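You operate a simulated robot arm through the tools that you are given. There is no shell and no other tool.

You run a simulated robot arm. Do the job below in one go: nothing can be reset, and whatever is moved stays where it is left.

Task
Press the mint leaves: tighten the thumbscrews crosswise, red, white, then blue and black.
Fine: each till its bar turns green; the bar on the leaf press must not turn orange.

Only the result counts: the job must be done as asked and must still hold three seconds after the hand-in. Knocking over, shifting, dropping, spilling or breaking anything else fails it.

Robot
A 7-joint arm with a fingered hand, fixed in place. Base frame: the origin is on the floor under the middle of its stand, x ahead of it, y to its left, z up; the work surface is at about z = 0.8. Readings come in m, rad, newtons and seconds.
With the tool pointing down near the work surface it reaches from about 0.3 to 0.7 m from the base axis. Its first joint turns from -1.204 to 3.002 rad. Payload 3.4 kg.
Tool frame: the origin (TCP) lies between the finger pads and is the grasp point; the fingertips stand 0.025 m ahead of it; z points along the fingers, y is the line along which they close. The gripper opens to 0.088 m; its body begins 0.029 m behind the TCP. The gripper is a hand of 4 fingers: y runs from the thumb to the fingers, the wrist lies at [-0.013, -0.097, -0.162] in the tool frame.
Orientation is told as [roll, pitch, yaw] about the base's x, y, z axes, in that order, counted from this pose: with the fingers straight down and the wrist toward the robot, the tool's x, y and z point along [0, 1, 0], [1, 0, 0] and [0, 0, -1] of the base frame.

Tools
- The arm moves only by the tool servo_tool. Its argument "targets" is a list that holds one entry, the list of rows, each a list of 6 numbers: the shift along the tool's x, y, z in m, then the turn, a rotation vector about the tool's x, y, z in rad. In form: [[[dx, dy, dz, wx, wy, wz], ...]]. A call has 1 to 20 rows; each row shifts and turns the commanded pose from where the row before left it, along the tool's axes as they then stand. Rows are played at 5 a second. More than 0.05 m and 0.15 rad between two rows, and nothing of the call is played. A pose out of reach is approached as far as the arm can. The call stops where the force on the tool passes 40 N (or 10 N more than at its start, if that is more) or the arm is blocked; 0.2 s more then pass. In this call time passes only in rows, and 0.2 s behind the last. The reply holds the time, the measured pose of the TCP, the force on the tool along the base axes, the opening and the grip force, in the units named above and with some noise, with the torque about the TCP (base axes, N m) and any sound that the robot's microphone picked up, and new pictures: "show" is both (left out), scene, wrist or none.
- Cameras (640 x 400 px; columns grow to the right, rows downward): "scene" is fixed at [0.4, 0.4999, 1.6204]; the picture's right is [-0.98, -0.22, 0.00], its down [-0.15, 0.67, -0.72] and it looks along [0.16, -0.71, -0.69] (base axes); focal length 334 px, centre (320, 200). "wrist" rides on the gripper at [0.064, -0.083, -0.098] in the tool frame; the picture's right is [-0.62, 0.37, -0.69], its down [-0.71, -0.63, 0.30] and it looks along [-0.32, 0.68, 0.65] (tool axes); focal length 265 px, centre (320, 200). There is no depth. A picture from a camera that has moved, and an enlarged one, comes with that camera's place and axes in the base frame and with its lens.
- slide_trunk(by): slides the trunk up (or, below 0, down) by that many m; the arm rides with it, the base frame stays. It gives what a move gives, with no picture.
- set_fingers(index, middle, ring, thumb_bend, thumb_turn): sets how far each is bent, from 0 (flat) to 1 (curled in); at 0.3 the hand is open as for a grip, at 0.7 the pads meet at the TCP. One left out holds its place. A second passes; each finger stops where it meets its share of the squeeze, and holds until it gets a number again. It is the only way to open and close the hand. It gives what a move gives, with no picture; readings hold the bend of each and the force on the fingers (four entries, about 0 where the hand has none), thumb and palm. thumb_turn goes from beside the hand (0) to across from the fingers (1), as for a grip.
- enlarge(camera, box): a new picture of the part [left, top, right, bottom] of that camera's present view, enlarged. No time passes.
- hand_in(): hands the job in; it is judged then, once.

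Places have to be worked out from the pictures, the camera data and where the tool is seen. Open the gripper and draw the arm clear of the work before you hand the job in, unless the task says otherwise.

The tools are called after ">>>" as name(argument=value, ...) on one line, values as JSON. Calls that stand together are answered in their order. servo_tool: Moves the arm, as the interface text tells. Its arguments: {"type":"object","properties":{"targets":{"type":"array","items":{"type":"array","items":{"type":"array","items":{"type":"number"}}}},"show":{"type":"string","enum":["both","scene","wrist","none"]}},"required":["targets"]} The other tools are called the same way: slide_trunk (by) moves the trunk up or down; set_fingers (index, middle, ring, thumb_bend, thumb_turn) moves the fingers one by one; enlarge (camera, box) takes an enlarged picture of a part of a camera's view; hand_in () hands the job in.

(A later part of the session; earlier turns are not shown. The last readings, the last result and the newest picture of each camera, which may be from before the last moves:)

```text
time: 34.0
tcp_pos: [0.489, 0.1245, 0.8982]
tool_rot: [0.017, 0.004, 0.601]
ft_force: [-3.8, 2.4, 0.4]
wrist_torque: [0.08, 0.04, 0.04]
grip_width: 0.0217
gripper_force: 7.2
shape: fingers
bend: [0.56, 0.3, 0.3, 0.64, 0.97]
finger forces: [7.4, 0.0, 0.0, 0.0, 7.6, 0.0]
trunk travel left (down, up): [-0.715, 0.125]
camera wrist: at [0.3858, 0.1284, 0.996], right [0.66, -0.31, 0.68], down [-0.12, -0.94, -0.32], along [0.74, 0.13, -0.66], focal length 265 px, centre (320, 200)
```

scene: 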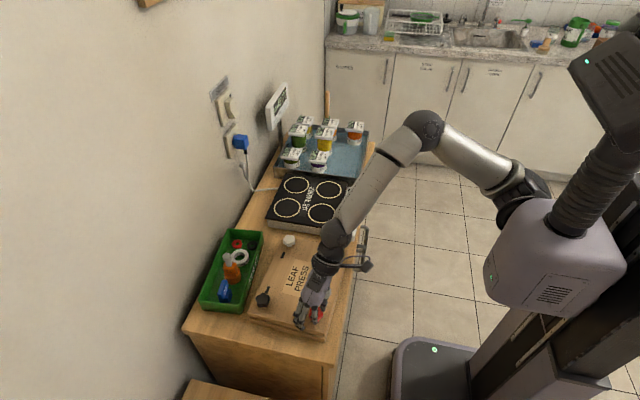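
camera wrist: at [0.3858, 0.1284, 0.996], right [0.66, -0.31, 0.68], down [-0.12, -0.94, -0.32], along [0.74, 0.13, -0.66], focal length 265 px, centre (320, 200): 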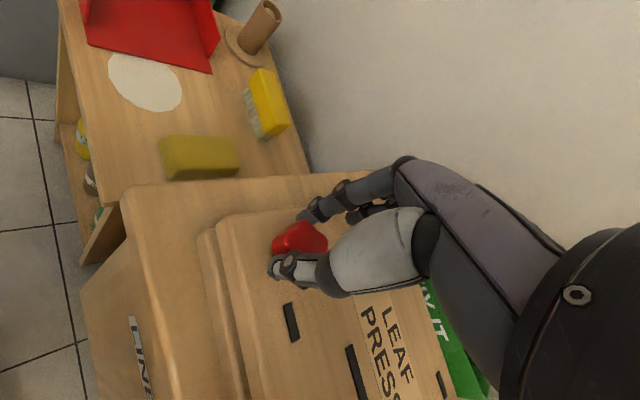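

Force dropped and the knob is still turning with the hand; bar still black after 0.9 rad. I continue to about yaw 0.

>>> servo_tool(targets=[[[0.0012, -0.0006, 0, 0, 0, 0.05], [0.0003, 0.0002, 0, 0, 0, 0.06], [0.0003, 0.0002, 0, 0, 0, 0.06], [0.0003, 0.0002, 0, 0, 0, 0.06], [0.0003, 0.0002, 0, 0, 0, 0.06], [0.0003, 0.0002, 0, 0, 0, 0.06], [0.0003, 0.0002, 0, 0, 0, 0.06], [0.0003, 0.0002, 0, 0, 0, 0.06], [0.0003, 0.0002, 0, 0, 0, 0.06], [0.0003, 0.0002, 0, 0, 0, 0.06]]], show="wrist")

>>> enlarge(camera="wrist", box=[220, 170, 380, 370])

```text
time: 36.2
tcp_pos: [0.4965, 0.1176, 0.9068]
tool_rot: [0.056, -0.016, 0.129]
ft_force: [1.4, -10.3, 19.2]
wrist_torque: [-0.16, -0.11, -0.05]
grip_width: 0.0129
gripper_force: 14.6
shape: fingers
bend: [0.62, 0.3, 0.3, 0.66, 0.99]
finger forces: [18.2, 0.0, 0.1, 0.1, 11.6, 0.0]
out of reach, approached as far as the arm can: row 3, 5
trunk travel left (down, up): [-0.715, 0.125]
camera wrist: at [0.405, 0.1645, 1.0058], right [0.44, -0.61, 0.66], down [-0.53, -0.77, -0.35], along [0.72, -0.2, -0.66], focal length 265 px, centre (320, 200)
```

wrist: 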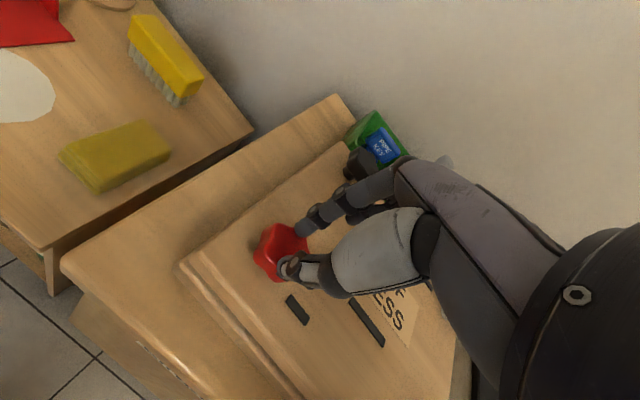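

```text
2.00 times, centred on (300, 270) of wrist
camera zoom: at [0.405, 0.1645, 1.0058], right [0.44, -0.61, 0.66], down [-0.53, -0.77, -0.35], along [0.72, -0.2, -0.66], focal length 531 px, centre (360, 60)
```

zoom: 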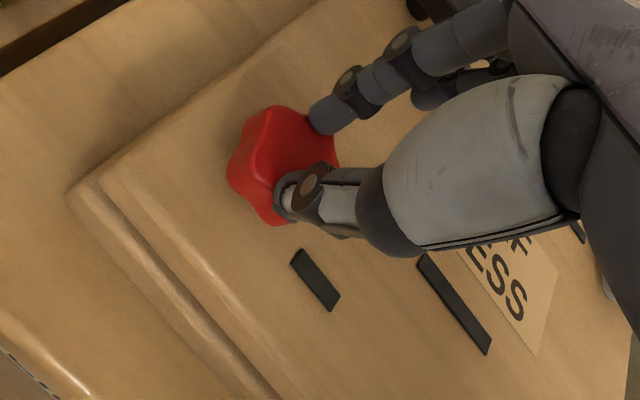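

The arm hit a reach limit near yaw 0.4, pulling the hand sideways and up with growing force. I release the knob right away.

>>> set_fingers(index=0.4, thumb_bend=0.4)

>>> enlarge(camera="wrist", box=[200, 170, 400, 370])

>>> enlarge(camera="scene", box=[180, 170, 420, 360])

```text
time: 37.2
tcp_pos: [0.4948, 0.123, 0.9061]
tool_rot: [0.063, -0.011, 0.135]
ft_force: [-0.1, 0.5, 0.1]
wrist_torque: [-0.03, 0.0, -0.01]
grip_width: 0.0631
gripper_force: 0.0
shape: fingers
bend: [0.4, 0.3, 0.3, 0.4, 0.98]
finger forces: [0.1, 0.0, 0.0, 0.0, 0.1, 0.1]
trunk travel left (down, up): [-0.715, 0.125]
```

```text
2.00 times, centred on (300, 270) of wrist
camera zoom: at [0.4039, 0.1692, 1.0056], right [0.45, -0.61, 0.66], down [-0.53, -0.77, -0.35], along [0.72, -0.19, -0.66], focal length 531 px, centre (360, 60)
```

zoom: 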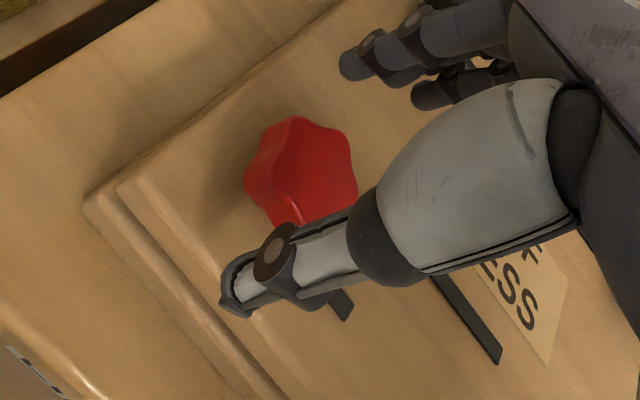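

```text
2.11 times, centred on (300, 265) of scene
camera zoom: at [0.4, 0.4999, 1.6204], right [-0.98, -0.22, 0.0], down [-0.15, 0.67, -0.72], along [0.16, -0.71, -0.69], focal length 703 px, centre (362, 63)
```

zoom: 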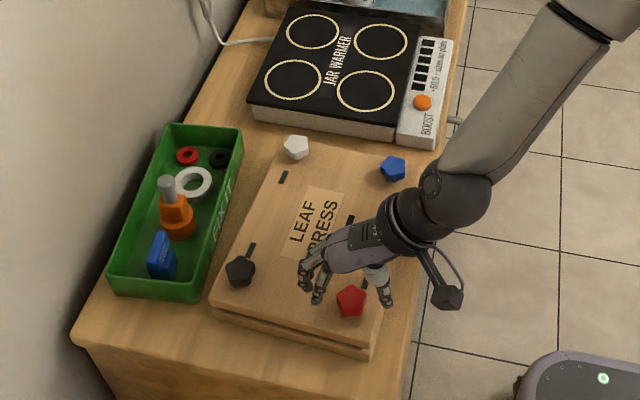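

Released; the press has not moved and the bars are still black after about 1.2 rad of turning. The low arm posture limited the stroke, so I lift the hand clear, level it, and will lower the trunk instead so the arm works in its comfortable posture.

>>> servo_tool(targets=[[[0, 0, -0.015, 0, 0, 0], [0, 0, -0.02, 0, 0, 0], [0, 0, -0.02, 0.004, -0.015, 0], [0, 0, -0.02, 0.004, -0.015, 0], [0, 0, -0.02, 0.004, -0.015, 0], [0, 0, -0.02, 0, -0.012, 0], [0, 0, 0, 0, 0, 0]]], show="none")

```text
time: 38.8
tcp_pos: [0.4877, 0.1268, 1.0135]
tool_rot: [-0.031, 0.003, 0.163]
ft_force: [0.0, 0.1, -0.6]
wrist_torque: [0.01, -0.02, -0.02]
grip_width: 0.063
gripper_force: 0.1
shape: fingers
bend: [0.4, 0.3, 0.3, 0.4, 0.98]
finger forces: [0.0, 0.1, 0.0, 0.1, 0.1, 0.0]
trunk travel left (down, up): [-0.715, 0.125]
```

The hand is at z = 1.01, clear. I level it and test the clockwise end of the range (to about yaw -0.5) at this relative height.

>>> servo_tool(targets=[[[0, 0, 0, 0, 0.03, 0], [0, 0, 0, 0, 0, 0.08], [0, 0, 0, 0, 0, 0.08], [0, 0, 0, 0, 0, 0.08], [0, 0, 0, 0, 0, 0.08], [0, 0, 0, 0, 0, 0.08], [0, 0, 0, 0, 0, 0.08], [0, 0, 0, 0, 0, 0.08], [0, 0, 0, 0, 0, 0.08], [0, 0, 0, 0, 0, 0]]], show="none")

>>> servo_tool(targets=[[[0, 0, 0, 0, 0, -0.08], [0, 0, 0, 0, 0, -0.08], [0, 0, 0, 0, 0, -0.08], [0, 0, 0, 0, 0, -0.08], [0, 0, 0, 0, 0, -0.08], [0, 0, 0, 0, 0, -0.08], [0, 0, 0, 0, 0, -0.08], [0, 0, 0, 0, 0, -0.08], [0, 0, 0, 0, 0, 0]]], show="none")

```text
time: 41.0
tcp_pos: [0.4884, 0.1265, 1.0131]
tool_rot: [-0.002, 0.0, -0.476]
ft_force: [0.1, -0.1, 0.3]
wrist_torque: [-0.02, -0.01, 0.01]
grip_width: 0.063
gripper_force: 0.0
shape: fingers
bend: [0.4, 0.3, 0.3, 0.4, 0.98]
finger forces: [0.0, 0.0, 0.0, 0.1, 0.0, 0.0]
trunk travel left (down, up): [-0.715, 0.125]
```

```text
time: 43.0
tcp_pos: [0.488, 0.1282, 1.0114]
tool_rot: [0.0, 0.004, 0.166]
ft_force: [-0.1, -0.1, -0.4]
wrist_torque: [-0.01, 0.02, 0.01]
grip_width: 0.0633
gripper_force: 0.2
shape: fingers
bend: [0.4, 0.3, 0.3, 0.4, 0.98]
finger forces: [0.1, 0.0, 0.1, 0.1, 0.1, 0.0]
trunk travel left (down, up): [-0.715, 0.125]
```

Perfect tracking from -0.48 to +0.17 in this posture. I centre the TCP on the knob axis estimate (0.494, 0.125), lower the trunk 8 cm so the fingertips stay just above the knob, and swing to the start of the stroke at about +1.45.

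>>> servo_tool(targets=[[[-0.0035, 0.0055, 0, 0, 0, 0], [0, 0, 0, 0, 0, 0]]], show="none")

>>> slide_trunk(by=-0.08)

>>> servo_tool(targets=[[[0, 0, 0, 0, 0, -0.08], [0, 0, 0, 0, 0, -0.08], [0, 0, 0, 0, 0, -0.08], [0, 0, 0, 0, 0, -0.08], [0, 0, 0, 0, 0, -0.08], [0, 0, 0, 0, 0, -0.08], [0, 0, 0, 0, 0, -0.08], [0, 0, 0, 0, 0, -0.08], [0, 0, 0, 0, 0, -0.08], [0, 0, 0, 0, 0, -0.08], [0, 0, 0, 0, 0, -0.08], [0, 0, 0, 0, 0, -0.08], [0, 0, 0, 0, 0, -0.08], [0, 0, 0, 0, 0, -0.08], [0, 0, 0, 0, 0, -0.08], [0, 0, 0, 0, 0, -0.08], [0, 0, 0, 0, 0, 0]]], show="both")

```text
time: 43.6
tcp_pos: [0.4937, 0.1247, 1.0116]
tool_rot: [-0.002, 0.002, 0.163]
ft_force: [0.1, 0.3, -0.7]
wrist_torque: [0.02, -0.01, 0.0]
grip_width: 0.063
gripper_force: 0.1
shape: fingers
bend: [0.4, 0.3, 0.3, 0.4, 0.98]
finger forces: [0.1, 0.0, 0.0, 0.1, 0.0, 0.1]
trunk travel left (down, up): [-0.715, 0.125]
```

```text
time: 44.7
tcp_pos: [0.4932, 0.1244, 0.9326]
tool_rot: [-0.002, 0.004, 0.163]
ft_force: [0.2, -0.7, 0.3]
wrist_torque: [0.01, -0.03, -0.03]
grip_width: 0.0627
gripper_force: 0.1
shape: fingers
bend: [0.4, 0.3, 0.3, 0.4, 0.98]
finger forces: [0.0, 0.0, 0.0, 0.0, 0.0, 0.0]
trunk travel left (down, up): [-0.635, 0.205]
```

```text
time: 48.3
tcp_pos: [0.47, 0.1365, 0.9463]
tool_rot: [0.016, 0.004, 1.162]
ft_force: [1.3, -0.2, -0.3]
wrist_torque: [0.03, -0.02, 0.0]
grip_width: 0.063
gripper_force: 0.0
shape: fingers
bend: [0.4, 0.3, 0.3, 0.4, 0.98]
finger forces: [0.1, 0.0, 0.0, 0.1, 0.0, 0.0]
out of reach, approached as far as the arm can: row 13, 14, 15, 16
trunk travel left (down, up): [-0.635, 0.205]
camera wrist: at [0.3797, 0.0846, 1.0447], right [0.73, 0.09, 0.68], down [0.4, -0.86, -0.31], along [0.56, 0.5, -0.66], focal length 265 px, centre (320, 200)
```

scene: 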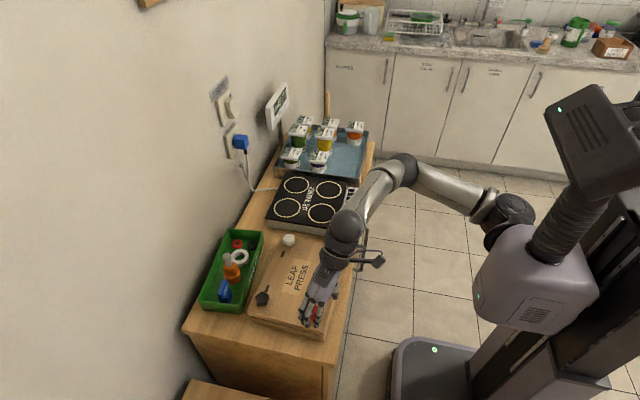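
wrist: 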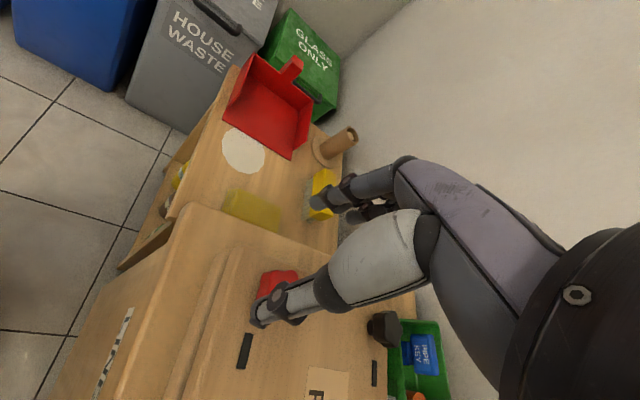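

At this relative height the upper end of the range is about yaw 1.1. I back the command off to about yaw 1.0 and check that the hand returns over the knob.

>>> servo_tool(targets=[[[0, 0, 0, 0, 0, 0.08], [0, 0, 0, 0, 0, 0.08], [0, 0, 0, 0, 0, 0.08], [0, 0, 0, 0, 0, 0.08], [0, 0, 0, 0, 0, 0.08], [0, 0, 0, 0, 0, 0.08], [0, 0, 0, 0, 0, 0], [0, 0, 0, 0, 0, 0]]], show="wrist")

>>> enlarge(camera="wrist", box=[180, 170, 380, 370])

```text
time: 50.1
tcp_pos: [0.4706, 0.1355, 0.9464]
tool_rot: [0.01, 0.009, 0.684]
ft_force: [-0.6, 0.7, 0.4]
wrist_torque: [0.01, 0.01, -0.02]
grip_width: 0.0632
gripper_force: 0.1
shape: fingers
bend: [0.4, 0.3, 0.3, 0.4, 0.98]
finger forces: [0.0, 0.0, 0.0, 0.1, 0.0, 0.1]
trunk travel left (down, up): [-0.635, 0.205]
camera wrist: at [0.3663, 0.1332, 1.0449], right [0.69, -0.25, 0.68], down [-0.04, -0.95, -0.31], along [0.73, 0.18, -0.66], focal length 265 px, centre (320, 200)
```

wrist: 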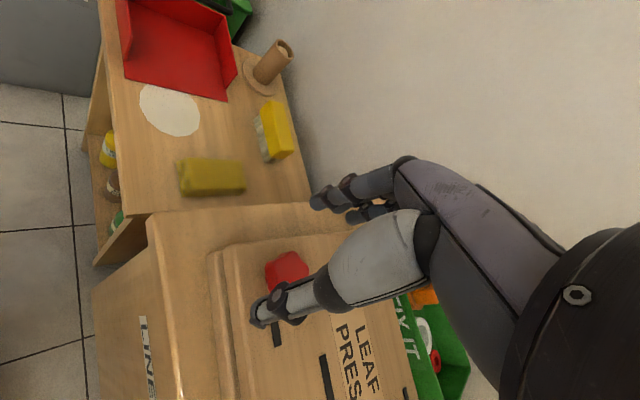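

```text
2.00 times, centred on (280, 270) of wrist
camera zoom: at [0.3663, 0.1332, 1.0449], right [0.69, -0.25, 0.68], down [-0.04, -0.95, -0.31], along [0.73, 0.18, -0.66], focal length 531 px, centre (400, 60)
```

zoom: 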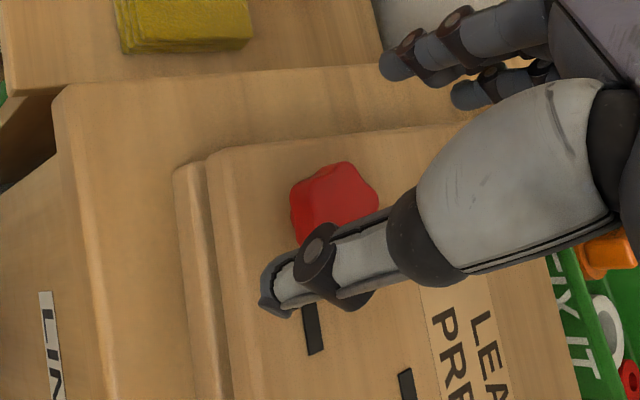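

Clipped moves reset the command to the reached pose, so I re-reference: now at (0.471, 0.136), yaw 0.68. I recentre over the knob and turn to about yaw 0.95.

>>> servo_tool(targets=[[[-0.0115, 0.006, 0, 0, 0, 0], [-0.0115, 0.0055, 0, 0, 0, 0], [0, 0, 0, 0, 0, -0.07], [0, 0, 0, 0, 0, -0.07], [0, 0, 0, 0, 0, -0.07], [0, 0, 0, 0, 0, -0.07], [0, 0, 0, 0, 0, 0]]], show="wrist")

>>> enlarge(camera="wrist", box=[180, 170, 380, 370])

```text
time: 51.7
tcp_pos: [0.493, 0.1253, 0.9464]
tool_rot: [0.013, 0.008, 0.964]
ft_force: [-0.4, -0.2, -0.3]
wrist_torque: [0.0, 0.0, 0.0]
grip_width: 0.0631
gripper_force: 0.1
shape: fingers
bend: [0.4, 0.3, 0.3, 0.4, 0.98]
finger forces: [0.0, 0.0, 0.0, 0.0, 0.1, 0.0]
trunk travel left (down, up): [-0.635, 0.205]
camera wrist: at [0.3947, 0.0933, 1.0446], right [0.73, -0.05, 0.68], down [0.22, -0.92, -0.31], along [0.65, 0.38, -0.66], focal length 265 px, centre (320, 200)
```

wrist: 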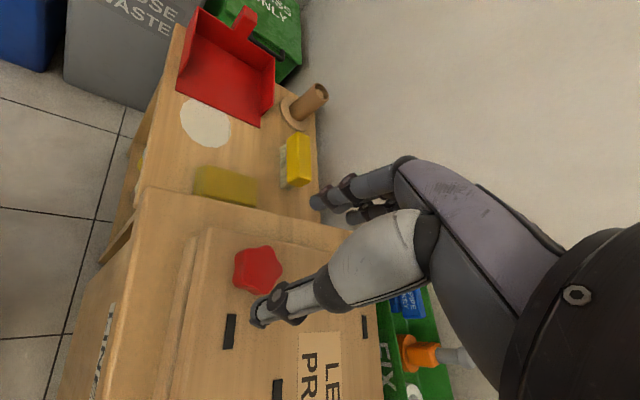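

```text
2.00 times, centred on (280, 270) of wrist
camera zoom: at [0.3947, 0.0933, 1.0446], right [0.73, -0.05, 0.68], down [0.22, -0.92, -0.31], along [0.65, 0.38, -0.66], focal length 531 px, centre (400, 60)
```

zoom: 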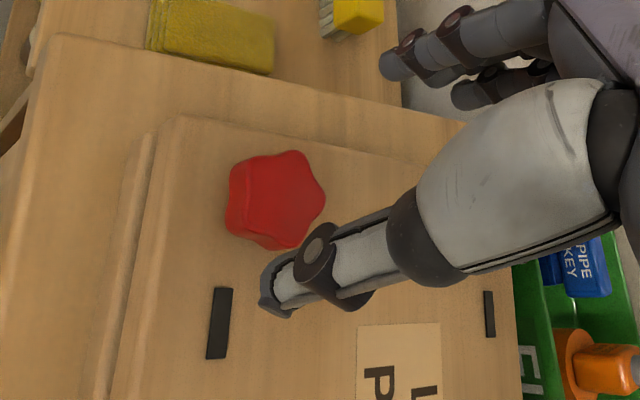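

TCP is on the force-derived axis (0.494, 0.125), and the star shows a valley facing the thumb and a lobe facing the index. I lower 5 cm by the trunk and close the pinch.

>>> slide_trunk(by=-0.05)

>>> set_fingers(index=0.56, thumb_bend=0.56)

>>> enlarge(camera="wrist", box=[220, 170, 380, 370])

```text
time: 52.6
tcp_pos: [0.4927, 0.125, 0.8965]
tool_rot: [0.013, 0.006, 0.965]
ft_force: [-0.4, 1.2, 0.0]
wrist_torque: [0.01, 0.02, 0.06]
grip_width: 0.0632
gripper_force: 0.1
shape: fingers
bend: [0.4, 0.3, 0.3, 0.4, 0.98]
finger forces: [0.0, 0.0, 0.0, 0.1, 0.1, 0.1]
trunk travel left (down, up): [-0.585, 0.255]
```

```text
time: 53.6
tcp_pos: [0.493, 0.125, 0.8963]
tool_rot: [0.013, 0.006, 0.965]
ft_force: [-0.1, -0.5, 0.4]
wrist_torque: [0.0, 0.02, 0.02]
grip_width: 0.0295
gripper_force: 0.8
shape: fingers
bend: [0.56, 0.3, 0.3, 0.55, 0.98]
finger forces: [0.0, 0.0, 0.0, 0.0, 0.4, 0.1]
trunk travel left (down, up): [-0.585, 0.255]
```

```text
2.00 times, centred on (300, 270) of wrist
camera zoom: at [0.3947, 0.0933, 0.9945], right [0.73, -0.05, 0.68], down [0.22, -0.92, -0.31], along [0.65, 0.38, -0.66], focal length 531 px, centre (360, 60)
```

zoom: 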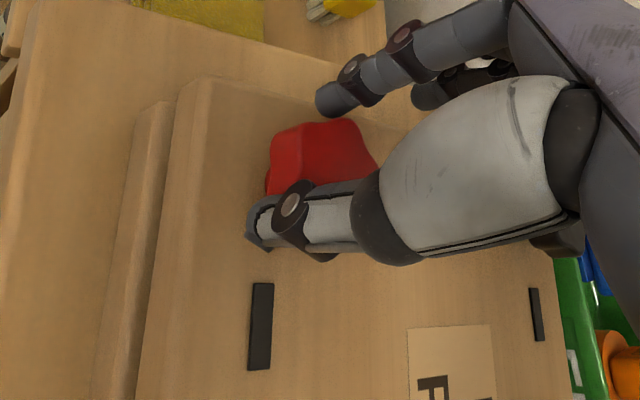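

The thumb touches first at 0.55 while the index is still free. I close both with a firm squeeze and check that forces balance.

>>> set_fingers(index=0.7, thumb_bend=0.7)

>>> enlarge(camera="wrist", box=[220, 170, 380, 370])

```text
time: 54.6
tcp_pos: [0.4942, 0.1245, 0.8954]
tool_rot: [0.013, 0.006, 0.964]
ft_force: [-1.5, -0.4, 0.2]
wrist_torque: [-0.01, 0.02, 0.02]
grip_width: 0.0216
gripper_force: 5.3
shape: fingers
bend: [0.61, 0.3, 0.3, 0.6, 0.97]
finger forces: [5.0, 0.1, 0.1, 0.0, 6.1, 0.0]
trunk travel left (down, up): [-0.585, 0.255]
```

```text
2.00 times, centred on (300, 270) of wrist
camera zoom: at [0.3945, 0.0932, 0.9945], right [0.73, -0.05, 0.68], down [0.22, -0.92, -0.31], along [0.65, 0.38, -0.66], focal length 531 px, centre (360, 60)
```

zoom: 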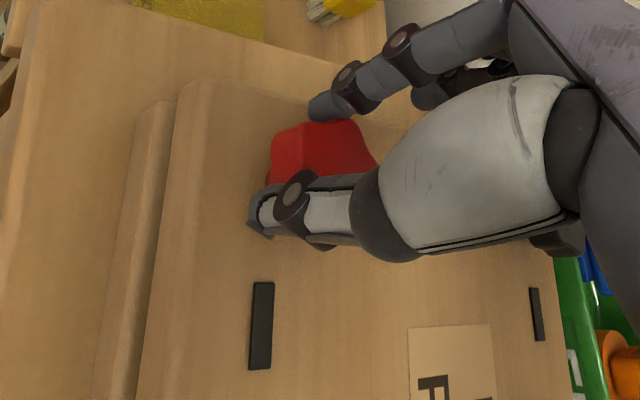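

Symmetric grip (0.61/0.60, ~5.5 N). I turn clockwise 0.4 rad and check force and the bar.

>>> servo_tool(targets=[[[0, 0, 0, 0, 0, 0.05], [0, 0, 0, 0, 0, 0.05], [0, 0, 0, 0, 0, 0.05], [0, 0, 0, 0, 0, 0.05], [0, 0, 0, 0, 0, 0.05], [0, 0, 0, 0, 0, 0.05], [0, 0, 0, 0, 0, 0.05], [0, 0, 0, 0, 0, 0.05]]], show="wrist")

>>> enlarge(camera="wrist", box=[220, 170, 380, 370])

```text
time: 56.5
tcp_pos: [0.4936, 0.1259, 0.8971]
tool_rot: [0.011, 0.01, 0.563]
ft_force: [-0.7, 3.5, 0.0]
wrist_torque: [0.08, 0.02, 0.02]
grip_width: 0.0198
gripper_force: 6.2
shape: fingers
bend: [0.6, 0.3, 0.3, 0.62, 0.97]
finger forces: [7.5, 0.0, 0.0, 0.0, 5.0, 0.0]
trunk travel left (down, up): [-0.585, 0.255]
camera wrist: at [0.3904, 0.1356, 0.9948], right [0.65, -0.33, 0.68], down [-0.16, -0.94, -0.3], along [0.74, 0.09, -0.67], focal length 265 px, centre (320, 200)
```

wrist: 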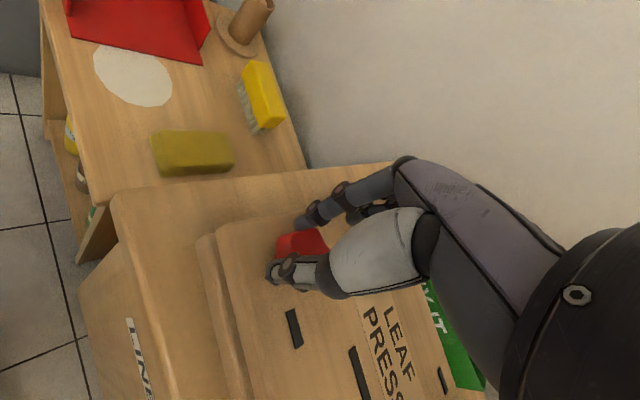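

```text
2.00 times, centred on (300, 270) of wrist
camera zoom: at [0.3904, 0.1356, 0.9948], right [0.65, -0.33, 0.68], down [-0.16, -0.94, -0.3], along [0.74, 0.09, -0.67], focal length 531 px, centre (360, 60)
```

zoom: 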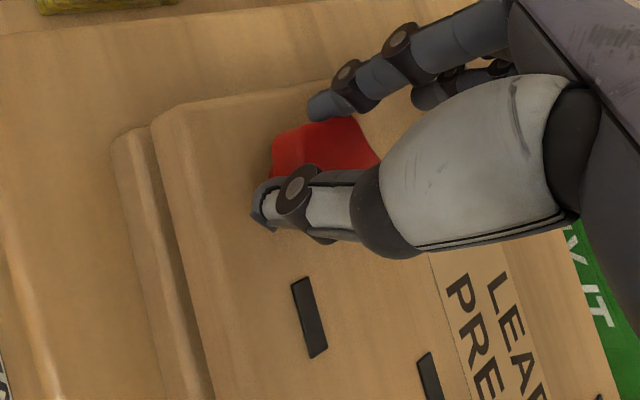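

The knob follows with low side force. I continue clockwise 0.5 rad with a slight relief shift.

>>> servo_tool(targets=[[[0.0008, 0.0005, 0, 0, 0, 0.05], [0.0001, 0, 0, 0, 0, 0.05], [0.0001, 0, 0, 0, 0, 0.05], [0.0001, 0, 0, 0, 0, 0.05], [0.0001, 0, 0, 0, 0, 0.05], [0.0001, 0, 0, 0, 0, 0.05], [0.0001, 0, 0, 0, 0, 0.05], [0.0001, 0, 0, 0, 0, 0.05], [0.0001, 0, 0, 0, 0, 0.05], [0.0001, 0, 0, 0, 0, 0.05]]], show="wrist")

>>> enlarge(camera="wrist", box=[220, 170, 380, 370])

```text
time: 58.6
tcp_pos: [0.4929, 0.1267, 0.8965]
tool_rot: [0.0, 0.016, 0.063]
ft_force: [2.4, 6.7, 1.5]
wrist_torque: [0.11, -0.1, 0.03]
grip_width: 0.018
gripper_force: 6.8
shape: fingers
bend: [0.6, 0.3, 0.3, 0.64, 0.97]
finger forces: [9.0, 0.1, 0.0, 0.1, 3.9, 0.1]
trunk travel left (down, up): [-0.585, 0.255]
camera wrist: at [0.408, 0.1864, 0.9941], right [0.42, -0.6, 0.69], down [-0.59, -0.75, -0.3], along [0.69, -0.28, -0.66], focal length 265 px, centre (320, 200)
```

wrist: 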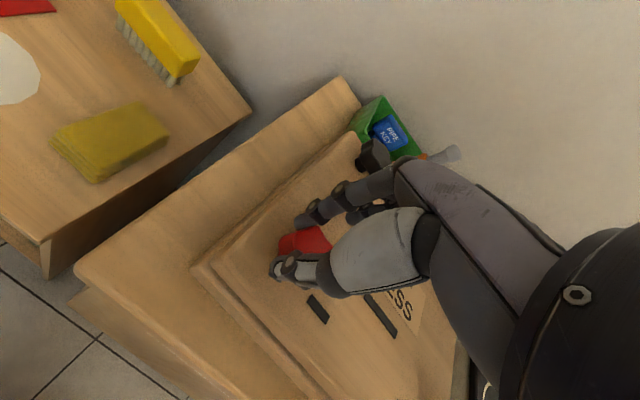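

```text
2.00 times, centred on (300, 270) of wrist
camera zoom: at [0.408, 0.1864, 0.9941], right [0.42, -0.6, 0.69], down [-0.59, -0.75, -0.3], along [0.69, -0.28, -0.66], focal length 531 px, centre (360, 60)
```

zoom: 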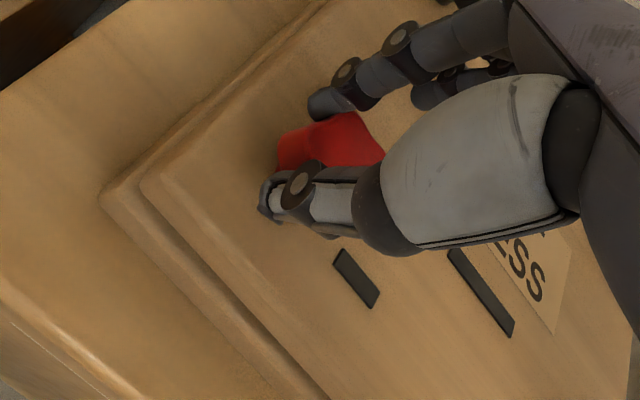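

Still turning freely (low torque), bar still dark after about 2.1 rad. I relieve the side force and continue to about yaw -0.4.

>>> servo_tool(targets=[[[0.002, 0.001, 0, 0, 0, 0], [0.0002, 0, 0, 0, 0, 0.05], [0.0002, 0, 0, 0, 0, 0.05], [0.0002, 0, 0, 0, 0, 0.05], [0.0002, 0, 0, 0, 0, 0.05], [0.0002, 0, 0, 0, 0, 0.05], [0.0002, 0, 0, 0, 0, 0.05], [0.0002, 0, 0, 0, 0, 0.05], [0.0002, 0, 0, 0, 0, 0.05], [0.0002, 0, 0, 0, 0, 0.05]]], show="wrist")

>>> enlarge(camera="wrist", box=[220, 170, 380, 370])

```text
time: 60.9
tcp_pos: [0.4953, 0.1317, 0.8964]
tool_rot: [-0.003, 0.016, -0.386]
ft_force: [6.4, 6.4, 1.5]
wrist_torque: [0.15, -0.15, 0.06]
grip_width: 0.0116
gripper_force: 5.6
shape: fingers
bend: [0.61, 0.3, 0.3, 0.67, 0.97]
finger forces: [9.4, 0.0, 0.0, 0.1, 1.7, 0.0]
trunk travel left (down, up): [-0.585, 0.255]
camera wrist: at [0.4441, 0.2229, 0.9934], right [0.12, -0.71, 0.69], down [-0.86, -0.42, -0.29], along [0.5, -0.56, -0.66], focal length 265 px, centre (320, 200)
```

wrist: 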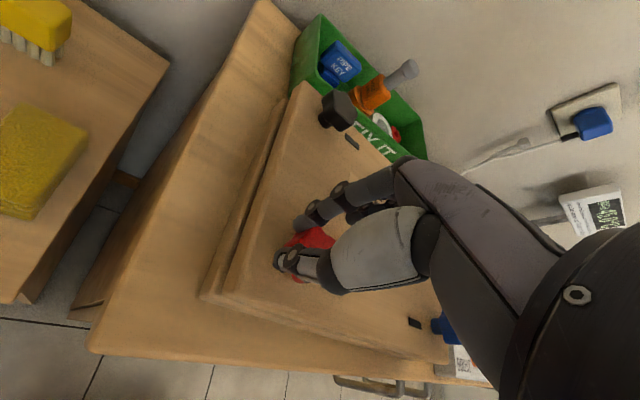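

```text
2.00 times, centred on (300, 270) of wrist
camera zoom: at [0.4441, 0.2229, 0.9934], right [0.12, -0.71, 0.69], down [-0.86, -0.42, -0.29], along [0.5, -0.56, -0.66], focal length 531 px, centre (360, 60)
```

zoom: 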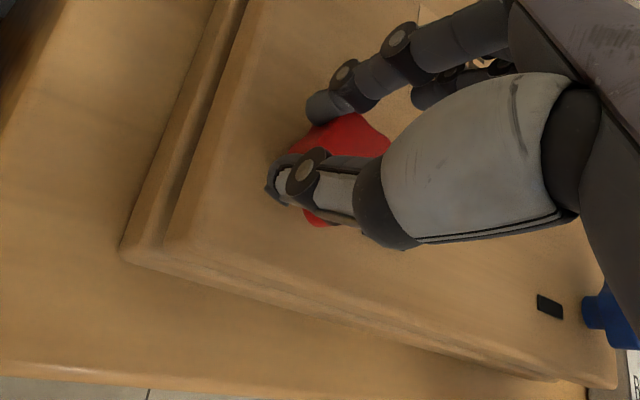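

The thumb is slipping off the lobe at the end of this stroke. I release, lift with the trunk, and inspect the bar.

>>> set_fingers(index=0.38, thumb_bend=0.38)

>>> slide_trunk(by=0.05)

>>> servo_tool(targets=[[[0, 0, 0, 0, 0, -0.1], [0, 0, 0, 0, 0, -0.1], [0, 0, 0, 0, 0, -0.1], [0, 0, 0, 0, 0, -0.1], [0, 0, 0, 0, 0, 0]]], show="both")

>>> enlarge(camera="wrist", box=[180, 170, 380, 370])

```text
time: 61.9
tcp_pos: [0.4936, 0.131, 0.8974]
tool_rot: [-0.004, 0.016, -0.386]
ft_force: [0.2, -0.7, 0.3]
wrist_torque: [0.03, -0.01, -0.01]
grip_width: 0.0673
gripper_force: 0.0
shape: fingers
bend: [0.38, 0.3, 0.3, 0.38, 0.97]
finger forces: [0.1, 0.0, 0.0, 0.0, 0.1, 0.0]
trunk travel left (down, up): [-0.585, 0.255]
```

```text
time: 62.8
tcp_pos: [0.4951, 0.131, 0.9463]
tool_rot: [-0.003, 0.015, -0.386]
ft_force: [0.2, 0.4, -0.1]
wrist_torque: [0.0, -0.01, -0.03]
grip_width: 0.0673
gripper_force: 0.0
shape: fingers
bend: [0.38, 0.3, 0.3, 0.38, 0.97]
finger forces: [0.0, 0.0, 0.0, 0.0, 0.0, 0.1]
trunk travel left (down, up): [-0.635, 0.205]
```

```text
time: 64.0
tcp_pos: [0.4944, 0.1306, 0.9456]
tool_rot: [0.003, 0.016, 0.016]
ft_force: [-0.7, 1.0, -0.6]
wrist_torque: [0.04, 0.02, -0.02]
grip_width: 0.0672
gripper_force: 0.1
shape: fingers
bend: [0.38, 0.3, 0.3, 0.38, 0.97]
finger forces: [0.0, 0.0, 0.0, 0.0, 0.1, 0.0]
trunk travel left (down, up): [-0.635, 0.205]
camera wrist: at [0.4116, 0.1939, 1.044], right [0.39, -0.62, 0.69], down [-0.62, -0.72, -0.3], along [0.68, -0.31, -0.67], focal length 265 px, centre (320, 200)
```

scene: 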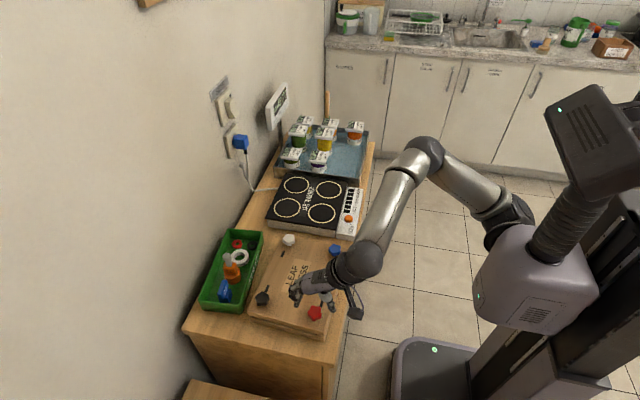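
wrist: 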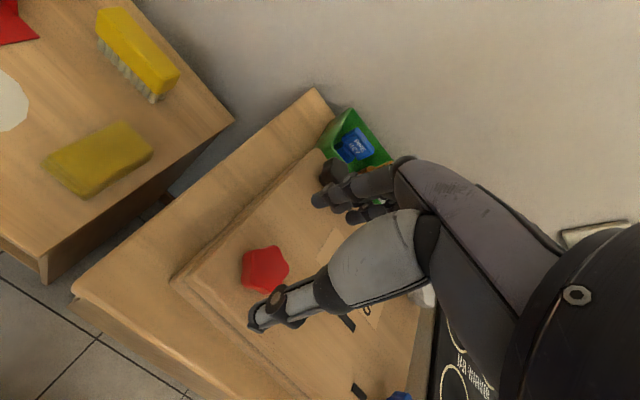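

```text
2.00 times, centred on (280, 270) of wrist
camera zoom: at [0.4116, 0.1939, 1.044], right [0.39, -0.62, 0.69], down [-0.62, -0.72, -0.3], along [0.68, -0.31, -0.67], focal length 531 px, centre (400, 60)
```

zoom: 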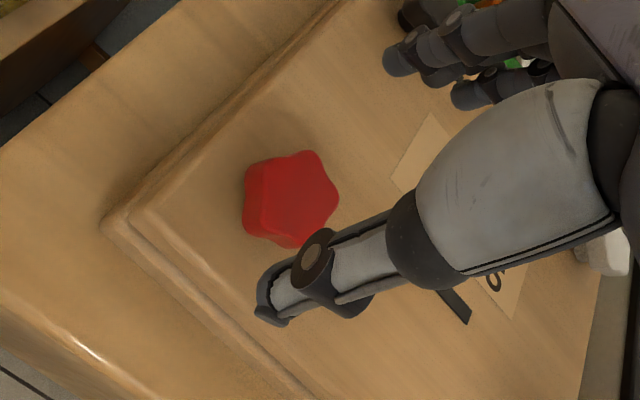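

The red bar is hidden behind the thumb in this view, so I check the scene camera enlarged.

>>> enlarge(camera="scene", box=[245, 225, 355, 335])

```text
3.64 times, centred on (300, 280) of scene
camera zoom: at [0.4, 0.4999, 1.6204], right [-0.98, -0.22, 0.0], down [-0.15, 0.67, -0.72], along [0.16, -0.71, -0.69], focal length 1215 px, centre (393, -91)
```

zoom: 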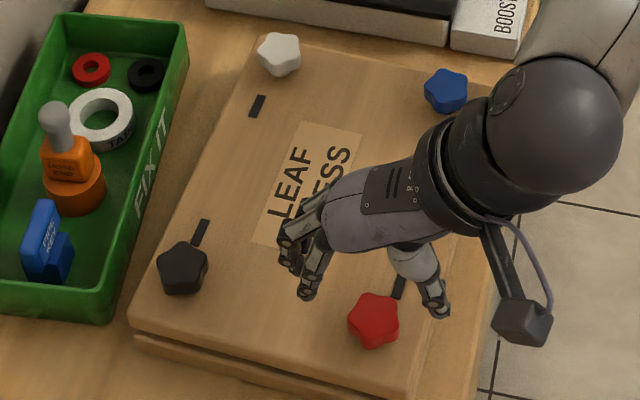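

The red bar is still dark after roughly 2.4 rad. I recentre to (0.492, 0.124) and swing back to yaw 0.88, where an index-side valley faces the index, for the next stroke.

>>> servo_tool(targets=[[[-0.0066, -0.0025, 0, 0, 0, 0], [0, 0, 0, 0, 0, -0.086], [0, 0, 0, 0, 0, -0.086], [0, 0, 0, 0, 0, -0.086], [0, 0, 0, 0, 0, -0.086], [0, 0, 0, 0, 0, -0.086], [0, 0, 0, 0, 0, -0.086], [0, 0, 0, 0, 0, -0.086], [0, 0, 0, 0, 0, -0.086], [0, 0, 0, 0, 0, -0.086], [0, 0, 0, 0, 0, -0.086], [0, 0, 0, 0, 0, 0]]], show="none")

>>> enlarge(camera="wrist", box=[180, 170, 380, 370])

```text
time: 66.6
tcp_pos: [0.4913, 0.1232, 0.9454]
tool_rot: [0.012, 0.009, 0.876]
ft_force: [-0.3, -0.1, 1.1]
wrist_torque: [0.0, -0.03, -0.02]
grip_width: 0.0676
gripper_force: 0.0
shape: fingers
bend: [0.38, 0.3, 0.3, 0.38, 0.97]
finger forces: [0.0, 0.0, 0.1, 0.0, 0.0, 0.0]
trunk travel left (down, up): [-0.635, 0.205]
```

```text
2.00 times, centred on (280, 270) of wrist
camera zoom: at [0.3908, 0.1008, 1.0445], right [0.72, -0.12, 0.68], down [0.14, -0.94, -0.31], along [0.68, 0.32, -0.66], focal length 531 px, centre (400, 60)
```

zoom: 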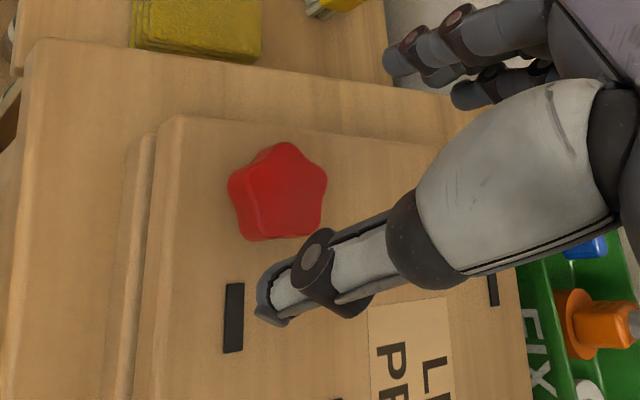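

Aligned: valley faces the index, a lobe faces the thumb. I lower 5 cm and close with a firmer squeeze.

>>> slide_trunk(by=-0.05)

>>> set_fingers(index=0.56, thumb_bend=0.56)

>>> set_fingers(index=0.78, thumb_bend=0.78)

>>> enlarge(camera="wrist", box=[220, 170, 380, 370])

```text
time: 67.5
tcp_pos: [0.492, 0.1242, 0.896]
tool_rot: [0.011, 0.009, 0.876]
ft_force: [1.0, 0.6, 0.6]
wrist_torque: [0.01, -0.01, 0.01]
grip_width: 0.0672
gripper_force: 0.0
shape: fingers
bend: [0.38, 0.3, 0.3, 0.38, 0.97]
finger forces: [0.1, 0.0, 0.0, 0.0, 0.1, 0.0]
trunk travel left (down, up): [-0.585, 0.255]
```

```text
time: 68.5
tcp_pos: [0.4914, 0.1233, 0.8955]
tool_rot: [0.015, 0.009, 0.876]
ft_force: [0.3, 0.2, 0.1]
wrist_torque: [0.02, 0.0, -0.04]
grip_width: 0.029
gripper_force: 0.1
shape: fingers
bend: [0.56, 0.3, 0.3, 0.56, 0.97]
finger forces: [0.0, 0.1, 0.1, 0.0, 0.0, 0.0]
trunk travel left (down, up): [-0.585, 0.255]
```

```text
time: 69.5
tcp_pos: [0.4905, 0.124, 0.8958]
tool_rot: [0.014, 0.009, 0.876]
ft_force: [-3.0, -3.7, 0.3]
wrist_torque: [-0.03, 0.03, 0.06]
grip_width: 0.0197
gripper_force: 11.1
shape: fingers
bend: [0.58, 0.3, 0.3, 0.64, 0.97]
finger forces: [9.0, 0.1, 0.0, 0.0, 12.9, 0.0]
trunk travel left (down, up): [-0.585, 0.255]
```

```text
2.00 times, centred on (300, 270) of wrist
camera zoom: at [0.3906, 0.1003, 0.9942], right [0.72, -0.12, 0.68], down [0.14, -0.94, -0.31], along [0.68, 0.32, -0.66], focal length 531 px, centre (360, 60)
```

zoom: 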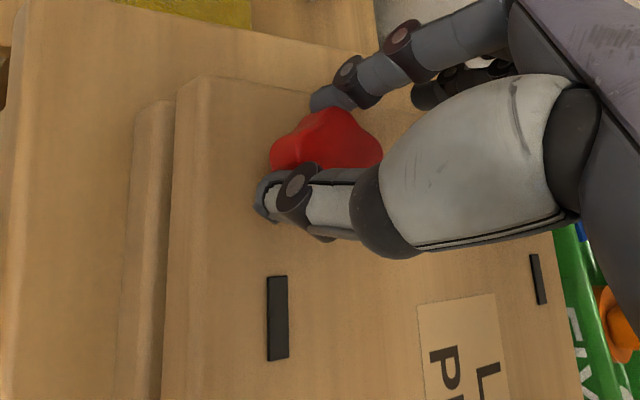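

A firm 11 N grip. I turn clockwise 0.5 rad without any relief shifts and check.

>>> servo_tool(targets=[[[0, 0, 0, 0, 0, 0.05], [0, 0, 0, 0, 0, 0.05], [0, 0, 0, 0, 0, 0.05], [0, 0, 0, 0, 0, 0.05], [0, 0, 0, 0, 0, 0.05], [0, 0, 0, 0, 0, 0.05], [0, 0, 0, 0, 0, 0.05], [0, 0, 0, 0, 0, 0.05], [0, 0, 0, 0, 0, 0.05], [0, 0, 0, 0, 0, 0.05]]], show="none")

>>> enlarge(camera="wrist", box=[220, 170, 380, 370])

```text
time: 71.7
tcp_pos: [0.4918, 0.1246, 0.8949]
tool_rot: [0.007, 0.012, 0.376]
ft_force: [-1.9, 1.9, 0.1]
wrist_torque: [0.08, -0.07, 0.05]
grip_width: 0.0198
gripper_force: 11.0
shape: fingers
bend: [0.56, 0.3, 0.3, 0.65, 0.97]
finger forces: [11.6, 0.0, 0.0, 0.0, 10.9, 0.0]
trunk travel left (down, up): [-0.585, 0.255]
```

```text
2.00 times, centred on (300, 270) of wrist
camera zoom: at [0.3922, 0.1534, 0.9942], right [0.58, -0.44, 0.68], down [-0.33, -0.9, -0.3], along [0.74, -0.05, -0.67], focal length 531 px, centre (360, 60)
```

zoom: 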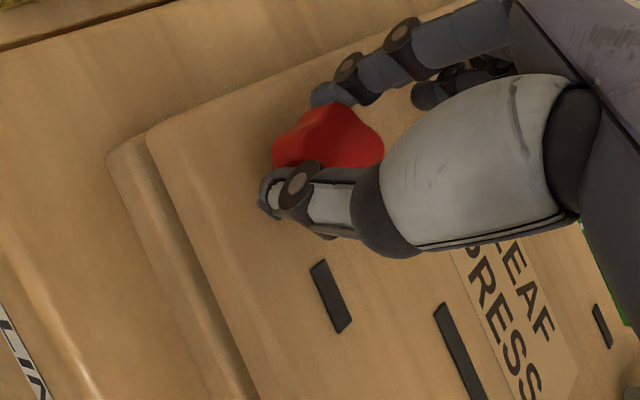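

Good, stable grip with low side force. I continue another 0.45 rad.

>>> servo_tool(targets=[[[0, 0, 0, 0, 0, 0.05], [0, 0, 0, 0, 0, 0.05], [0, 0, 0, 0, 0, 0.05], [0, 0, 0, 0, 0, 0.05], [0, 0, 0, 0, 0, 0.05], [0, 0, 0, 0, 0, 0.05], [0, 0, 0, 0, 0, 0.05], [0, 0, 0, 0, 0, 0.05], [0, 0, 0, 0, 0, 0.05]]], show="none")

>>> enlarge(camera="wrist", box=[220, 170, 380, 370])

>>> enlarge(camera="scene", box=[245, 225, 355, 335])

```text
time: 73.7
tcp_pos: [0.491, 0.126, 0.8955]
tool_rot: [-0.001, 0.015, -0.073]
ft_force: [-1.9, 12.1, 0.6]
wrist_torque: [0.24, -0.01, 0.18]
grip_width: 0.0167
gripper_force: 10.9
shape: fingers
bend: [0.56, 0.3, 0.3, 0.68, 0.96]
finger forces: [13.1, 0.0, 0.0, 0.1, 9.2, 0.0]
trunk travel left (down, up): [-0.585, 0.255]
```

```text
2.00 times, centred on (300, 270) of wrist
camera zoom: at [0.4146, 0.1965, 0.9942], right [0.33, -0.65, 0.69], down [-0.68, -0.67, -0.29], along [0.65, -0.37, -0.66], focal length 531 px, centre (360, 60)
```

zoom: 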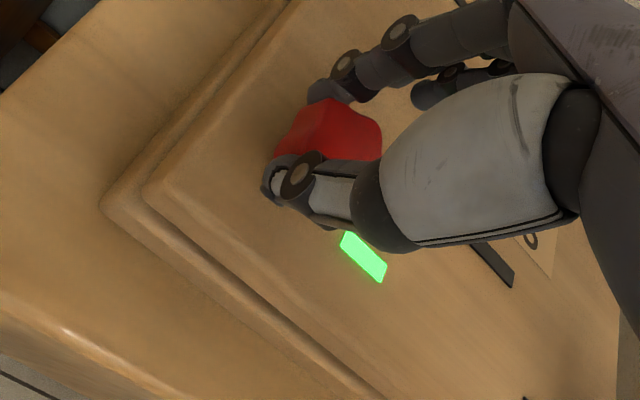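

```text
3.64 times, centred on (300, 280) of scene
camera zoom: at [0.4, 0.4999, 1.6204], right [-0.98, -0.22, 0.0], down [-0.15, 0.67, -0.72], along [0.16, -0.71, -0.69], focal length 1215 px, centre (393, -91)
```

zoom: 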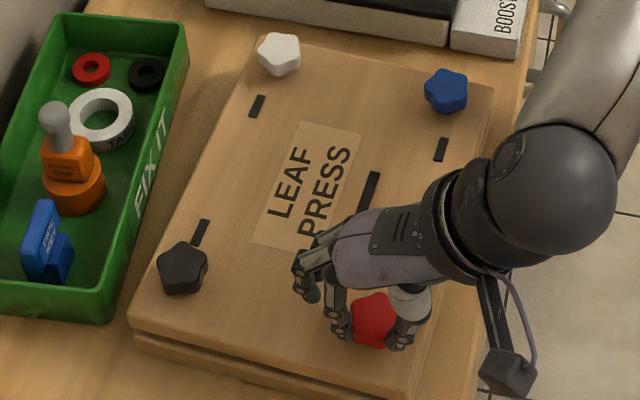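

The red bar is green; torque rose to 0.18 N·m, centre bar still dark. I stop here and release gently.

>>> set_fingers(index=0.36, thumb_bend=0.36)

>>> slide_trunk(by=0.06)

>>> enlarge(camera="wrist", box=[180, 170, 380, 370])

>>> enlarge(camera="scene", box=[245, 225, 355, 335])

```text
time: 74.7
tcp_pos: [0.4915, 0.1236, 0.8965]
tool_rot: [0.0, 0.016, -0.074]
ft_force: [0.3, 0.3, -0.2]
wrist_torque: [0.04, 0.02, 0.02]
grip_width: 0.0717
gripper_force: 0.0
shape: fingers
bend: [0.36, 0.3, 0.3, 0.36, 0.97]
finger forces: [0.1, 0.0, 0.1, 0.1, 0.0, 0.0]
trunk travel left (down, up): [-0.585, 0.255]
```

```text
time: 75.7
tcp_pos: [0.4914, 0.1232, 0.9559]
tool_rot: [0.002, 0.017, -0.074]
ft_force: [0.2, -0.5, -0.2]
wrist_torque: [0.0, 0.01, 0.03]
grip_width: 0.0717
gripper_force: 0.1
shape: fingers
bend: [0.36, 0.3, 0.3, 0.36, 0.97]
finger forces: [0.1, 0.0, 0.0, 0.1, 0.1, 0.0]
trunk travel left (down, up): [-0.645, 0.195]
```

```text
2.00 times, centred on (280, 270) of wrist
camera zoom: at [0.4152, 0.1939, 1.0541], right [0.33, -0.65, 0.69], down [-0.69, -0.67, -0.3], along [0.65, -0.37, -0.66], focal length 531 px, centre (400, 60)
```

zoom: 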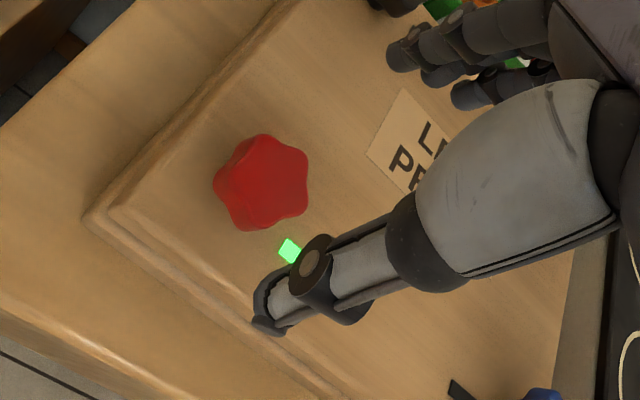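

```text
3.64 times, centred on (300, 280) of scene
camera zoom: at [0.4, 0.4999, 1.6204], right [-0.98, -0.22, 0.0], down [-0.15, 0.67, -0.72], along [0.16, -0.71, -0.69], focal length 1215 px, centre (393, -91)
```

zoom: 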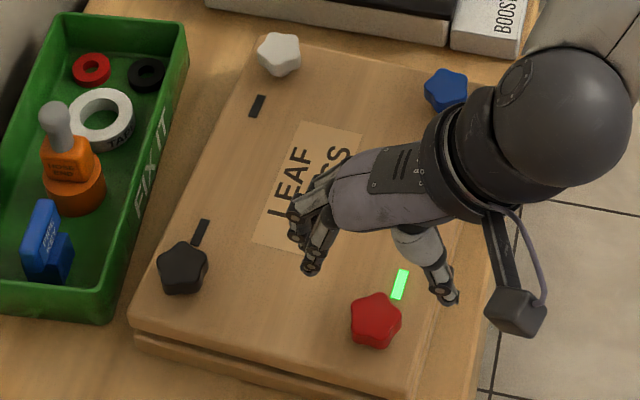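

Red holds green. Next is white (diagonal). I raise the trunk a bit and move across to above white at about (0.6175, -0.0765).

>>> slide_trunk(by=0.05)

>>> servo_tool(targets=[[[0, 0, 0, 0, 0, -0.074], [-0.02, 0.0126, 0, 0, 0, 0], [-0.02, 0.0126, 0, 0, 0, 0], [-0.02, 0.0126, 0, 0, 0, 0], [-0.02, 0.0126, 0, 0, 0, 0], [-0.02, 0.0126, 0, 0, 0, 0], [-0.02, 0.0126, 0, 0, 0, 0], [-0.02, 0.0126, 0, 0, 0, 0], [-0.02, 0.0126, 0, 0, 0, 0], [-0.02, 0.0126, 0, 0, 0, 0], [-0.02, 0.0126, 0, 0, 0, 0], [0, 0, 0, 0, 0, 0]]], show="both")

```text
time: 76.6
tcp_pos: [0.4925, 0.1234, 1.0061]
tool_rot: [-0.001, 0.017, -0.075]
ft_force: [1.2, 0.4, -0.2]
wrist_torque: [-0.01, -0.03, 0.01]
grip_width: 0.0715
gripper_force: 0.0
shape: fingers
bend: [0.36, 0.3, 0.3, 0.36, 0.97]
finger forces: [0.0, 0.1, 0.1, 0.0, 0.0, 0.0]
trunk travel left (down, up): [-0.695, 0.145]
```

```text
time: 79.2
tcp_pos: [0.6182, -0.0763, 1.0044]
tool_rot: [0.001, 0.015, 0.002]
ft_force: [0.1, 0.1, -0.2]
wrist_torque: [-0.02, -0.01, -0.02]
grip_width: 0.0715
gripper_force: 0.0
shape: fingers
bend: [0.36, 0.3, 0.3, 0.36, 0.97]
finger forces: [0.0, 0.0, 0.1, 0.0, 0.1, 0.0]
trunk travel left (down, up): [-0.695, 0.145]
camera wrist: at [0.5361, -0.0124, 1.1021], right [0.38, -0.62, 0.69], down [-0.63, -0.71, -0.3], along [0.67, -0.32, -0.66], focal length 265 px, centre (320, 200)
```

scene: 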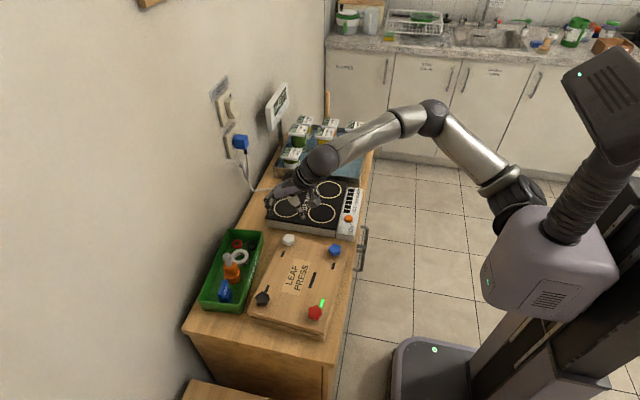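
wrist: 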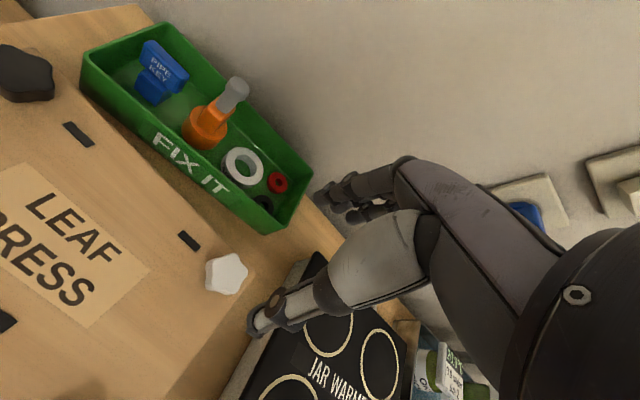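

Over white; the knob appears ~5 mm further in +x. I test the positive yaw range here at safe height, in gentle steps.

>>> servo_tool(targets=[[[0, 0.003, 0, 0, 0, -0.08], [0, 0, 0, 0, 0, -0.08], [0, 0, 0, 0, 0, -0.08], [0, 0, 0, 0, 0, -0.08], [0, 0, 0, 0, 0, -0.08], [0, 0, 0, 0, 0, -0.08], [0, 0, 0, 0, 0, -0.08], [0, 0, 0, 0, 0, -0.08], [0, 0, 0, 0, 0, -0.08], [0, 0, 0, 0, 0, -0.08], [0, 0, 0, 0, 0, -0.08], [0, 0, 0, 0, 0, -0.08], [0, 0, 0, 0, 0, 0]]], show="both")

>>> enlarge(camera="wrist", box=[130, 170, 330, 370])

```text
time: 82.0
tcp_pos: [0.6215, -0.0764, 1.003]
tool_rot: [0.01, 0.011, 0.561]
ft_force: [0.3, -0.2, 0.9]
wrist_torque: [0.02, -0.01, 0.01]
grip_width: 0.0717
gripper_force: 0.1
shape: fingers
bend: [0.36, 0.3, 0.3, 0.36, 0.97]
finger forces: [0.0, 0.0, 0.1, 0.1, 0.0, 0.0]
out of reach, approached as far as the arm can: row 8, 9, 10, 11, 12
trunk travel left (down, up): [-0.695, 0.145]
camera wrist: at [0.518, -0.0661, 1.1019], right [0.65, -0.33, 0.68], down [-0.16, -0.94, -0.3], along [0.74, 0.09, -0.67], focal length 265 px, centre (320, 200)
```

scene: 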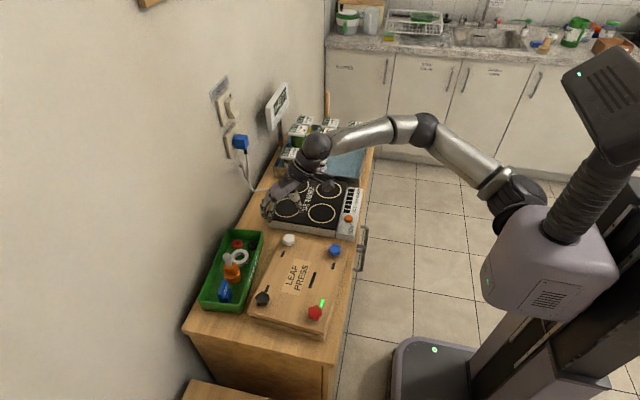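
wrist: 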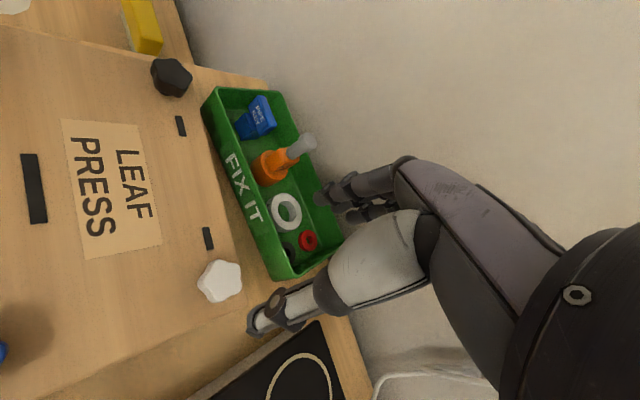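

```text
2.00 times, centred on (230, 270) of wrist
camera zoom: at [0.518, -0.0661, 1.1019], right [0.65, -0.33, 0.68], down [-0.16, -0.94, -0.3], along [0.74, 0.09, -0.67], focal length 531 px, centre (500, 60)
```

zoom: 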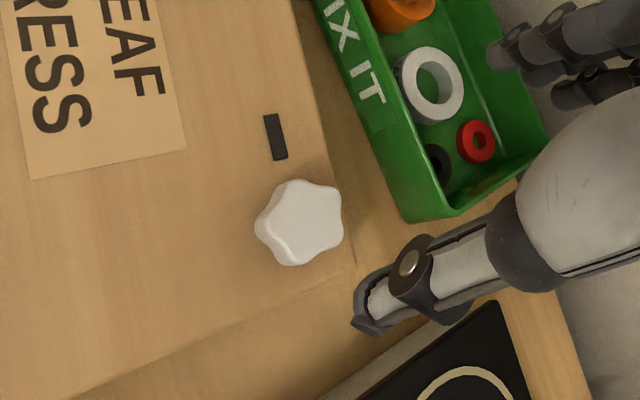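

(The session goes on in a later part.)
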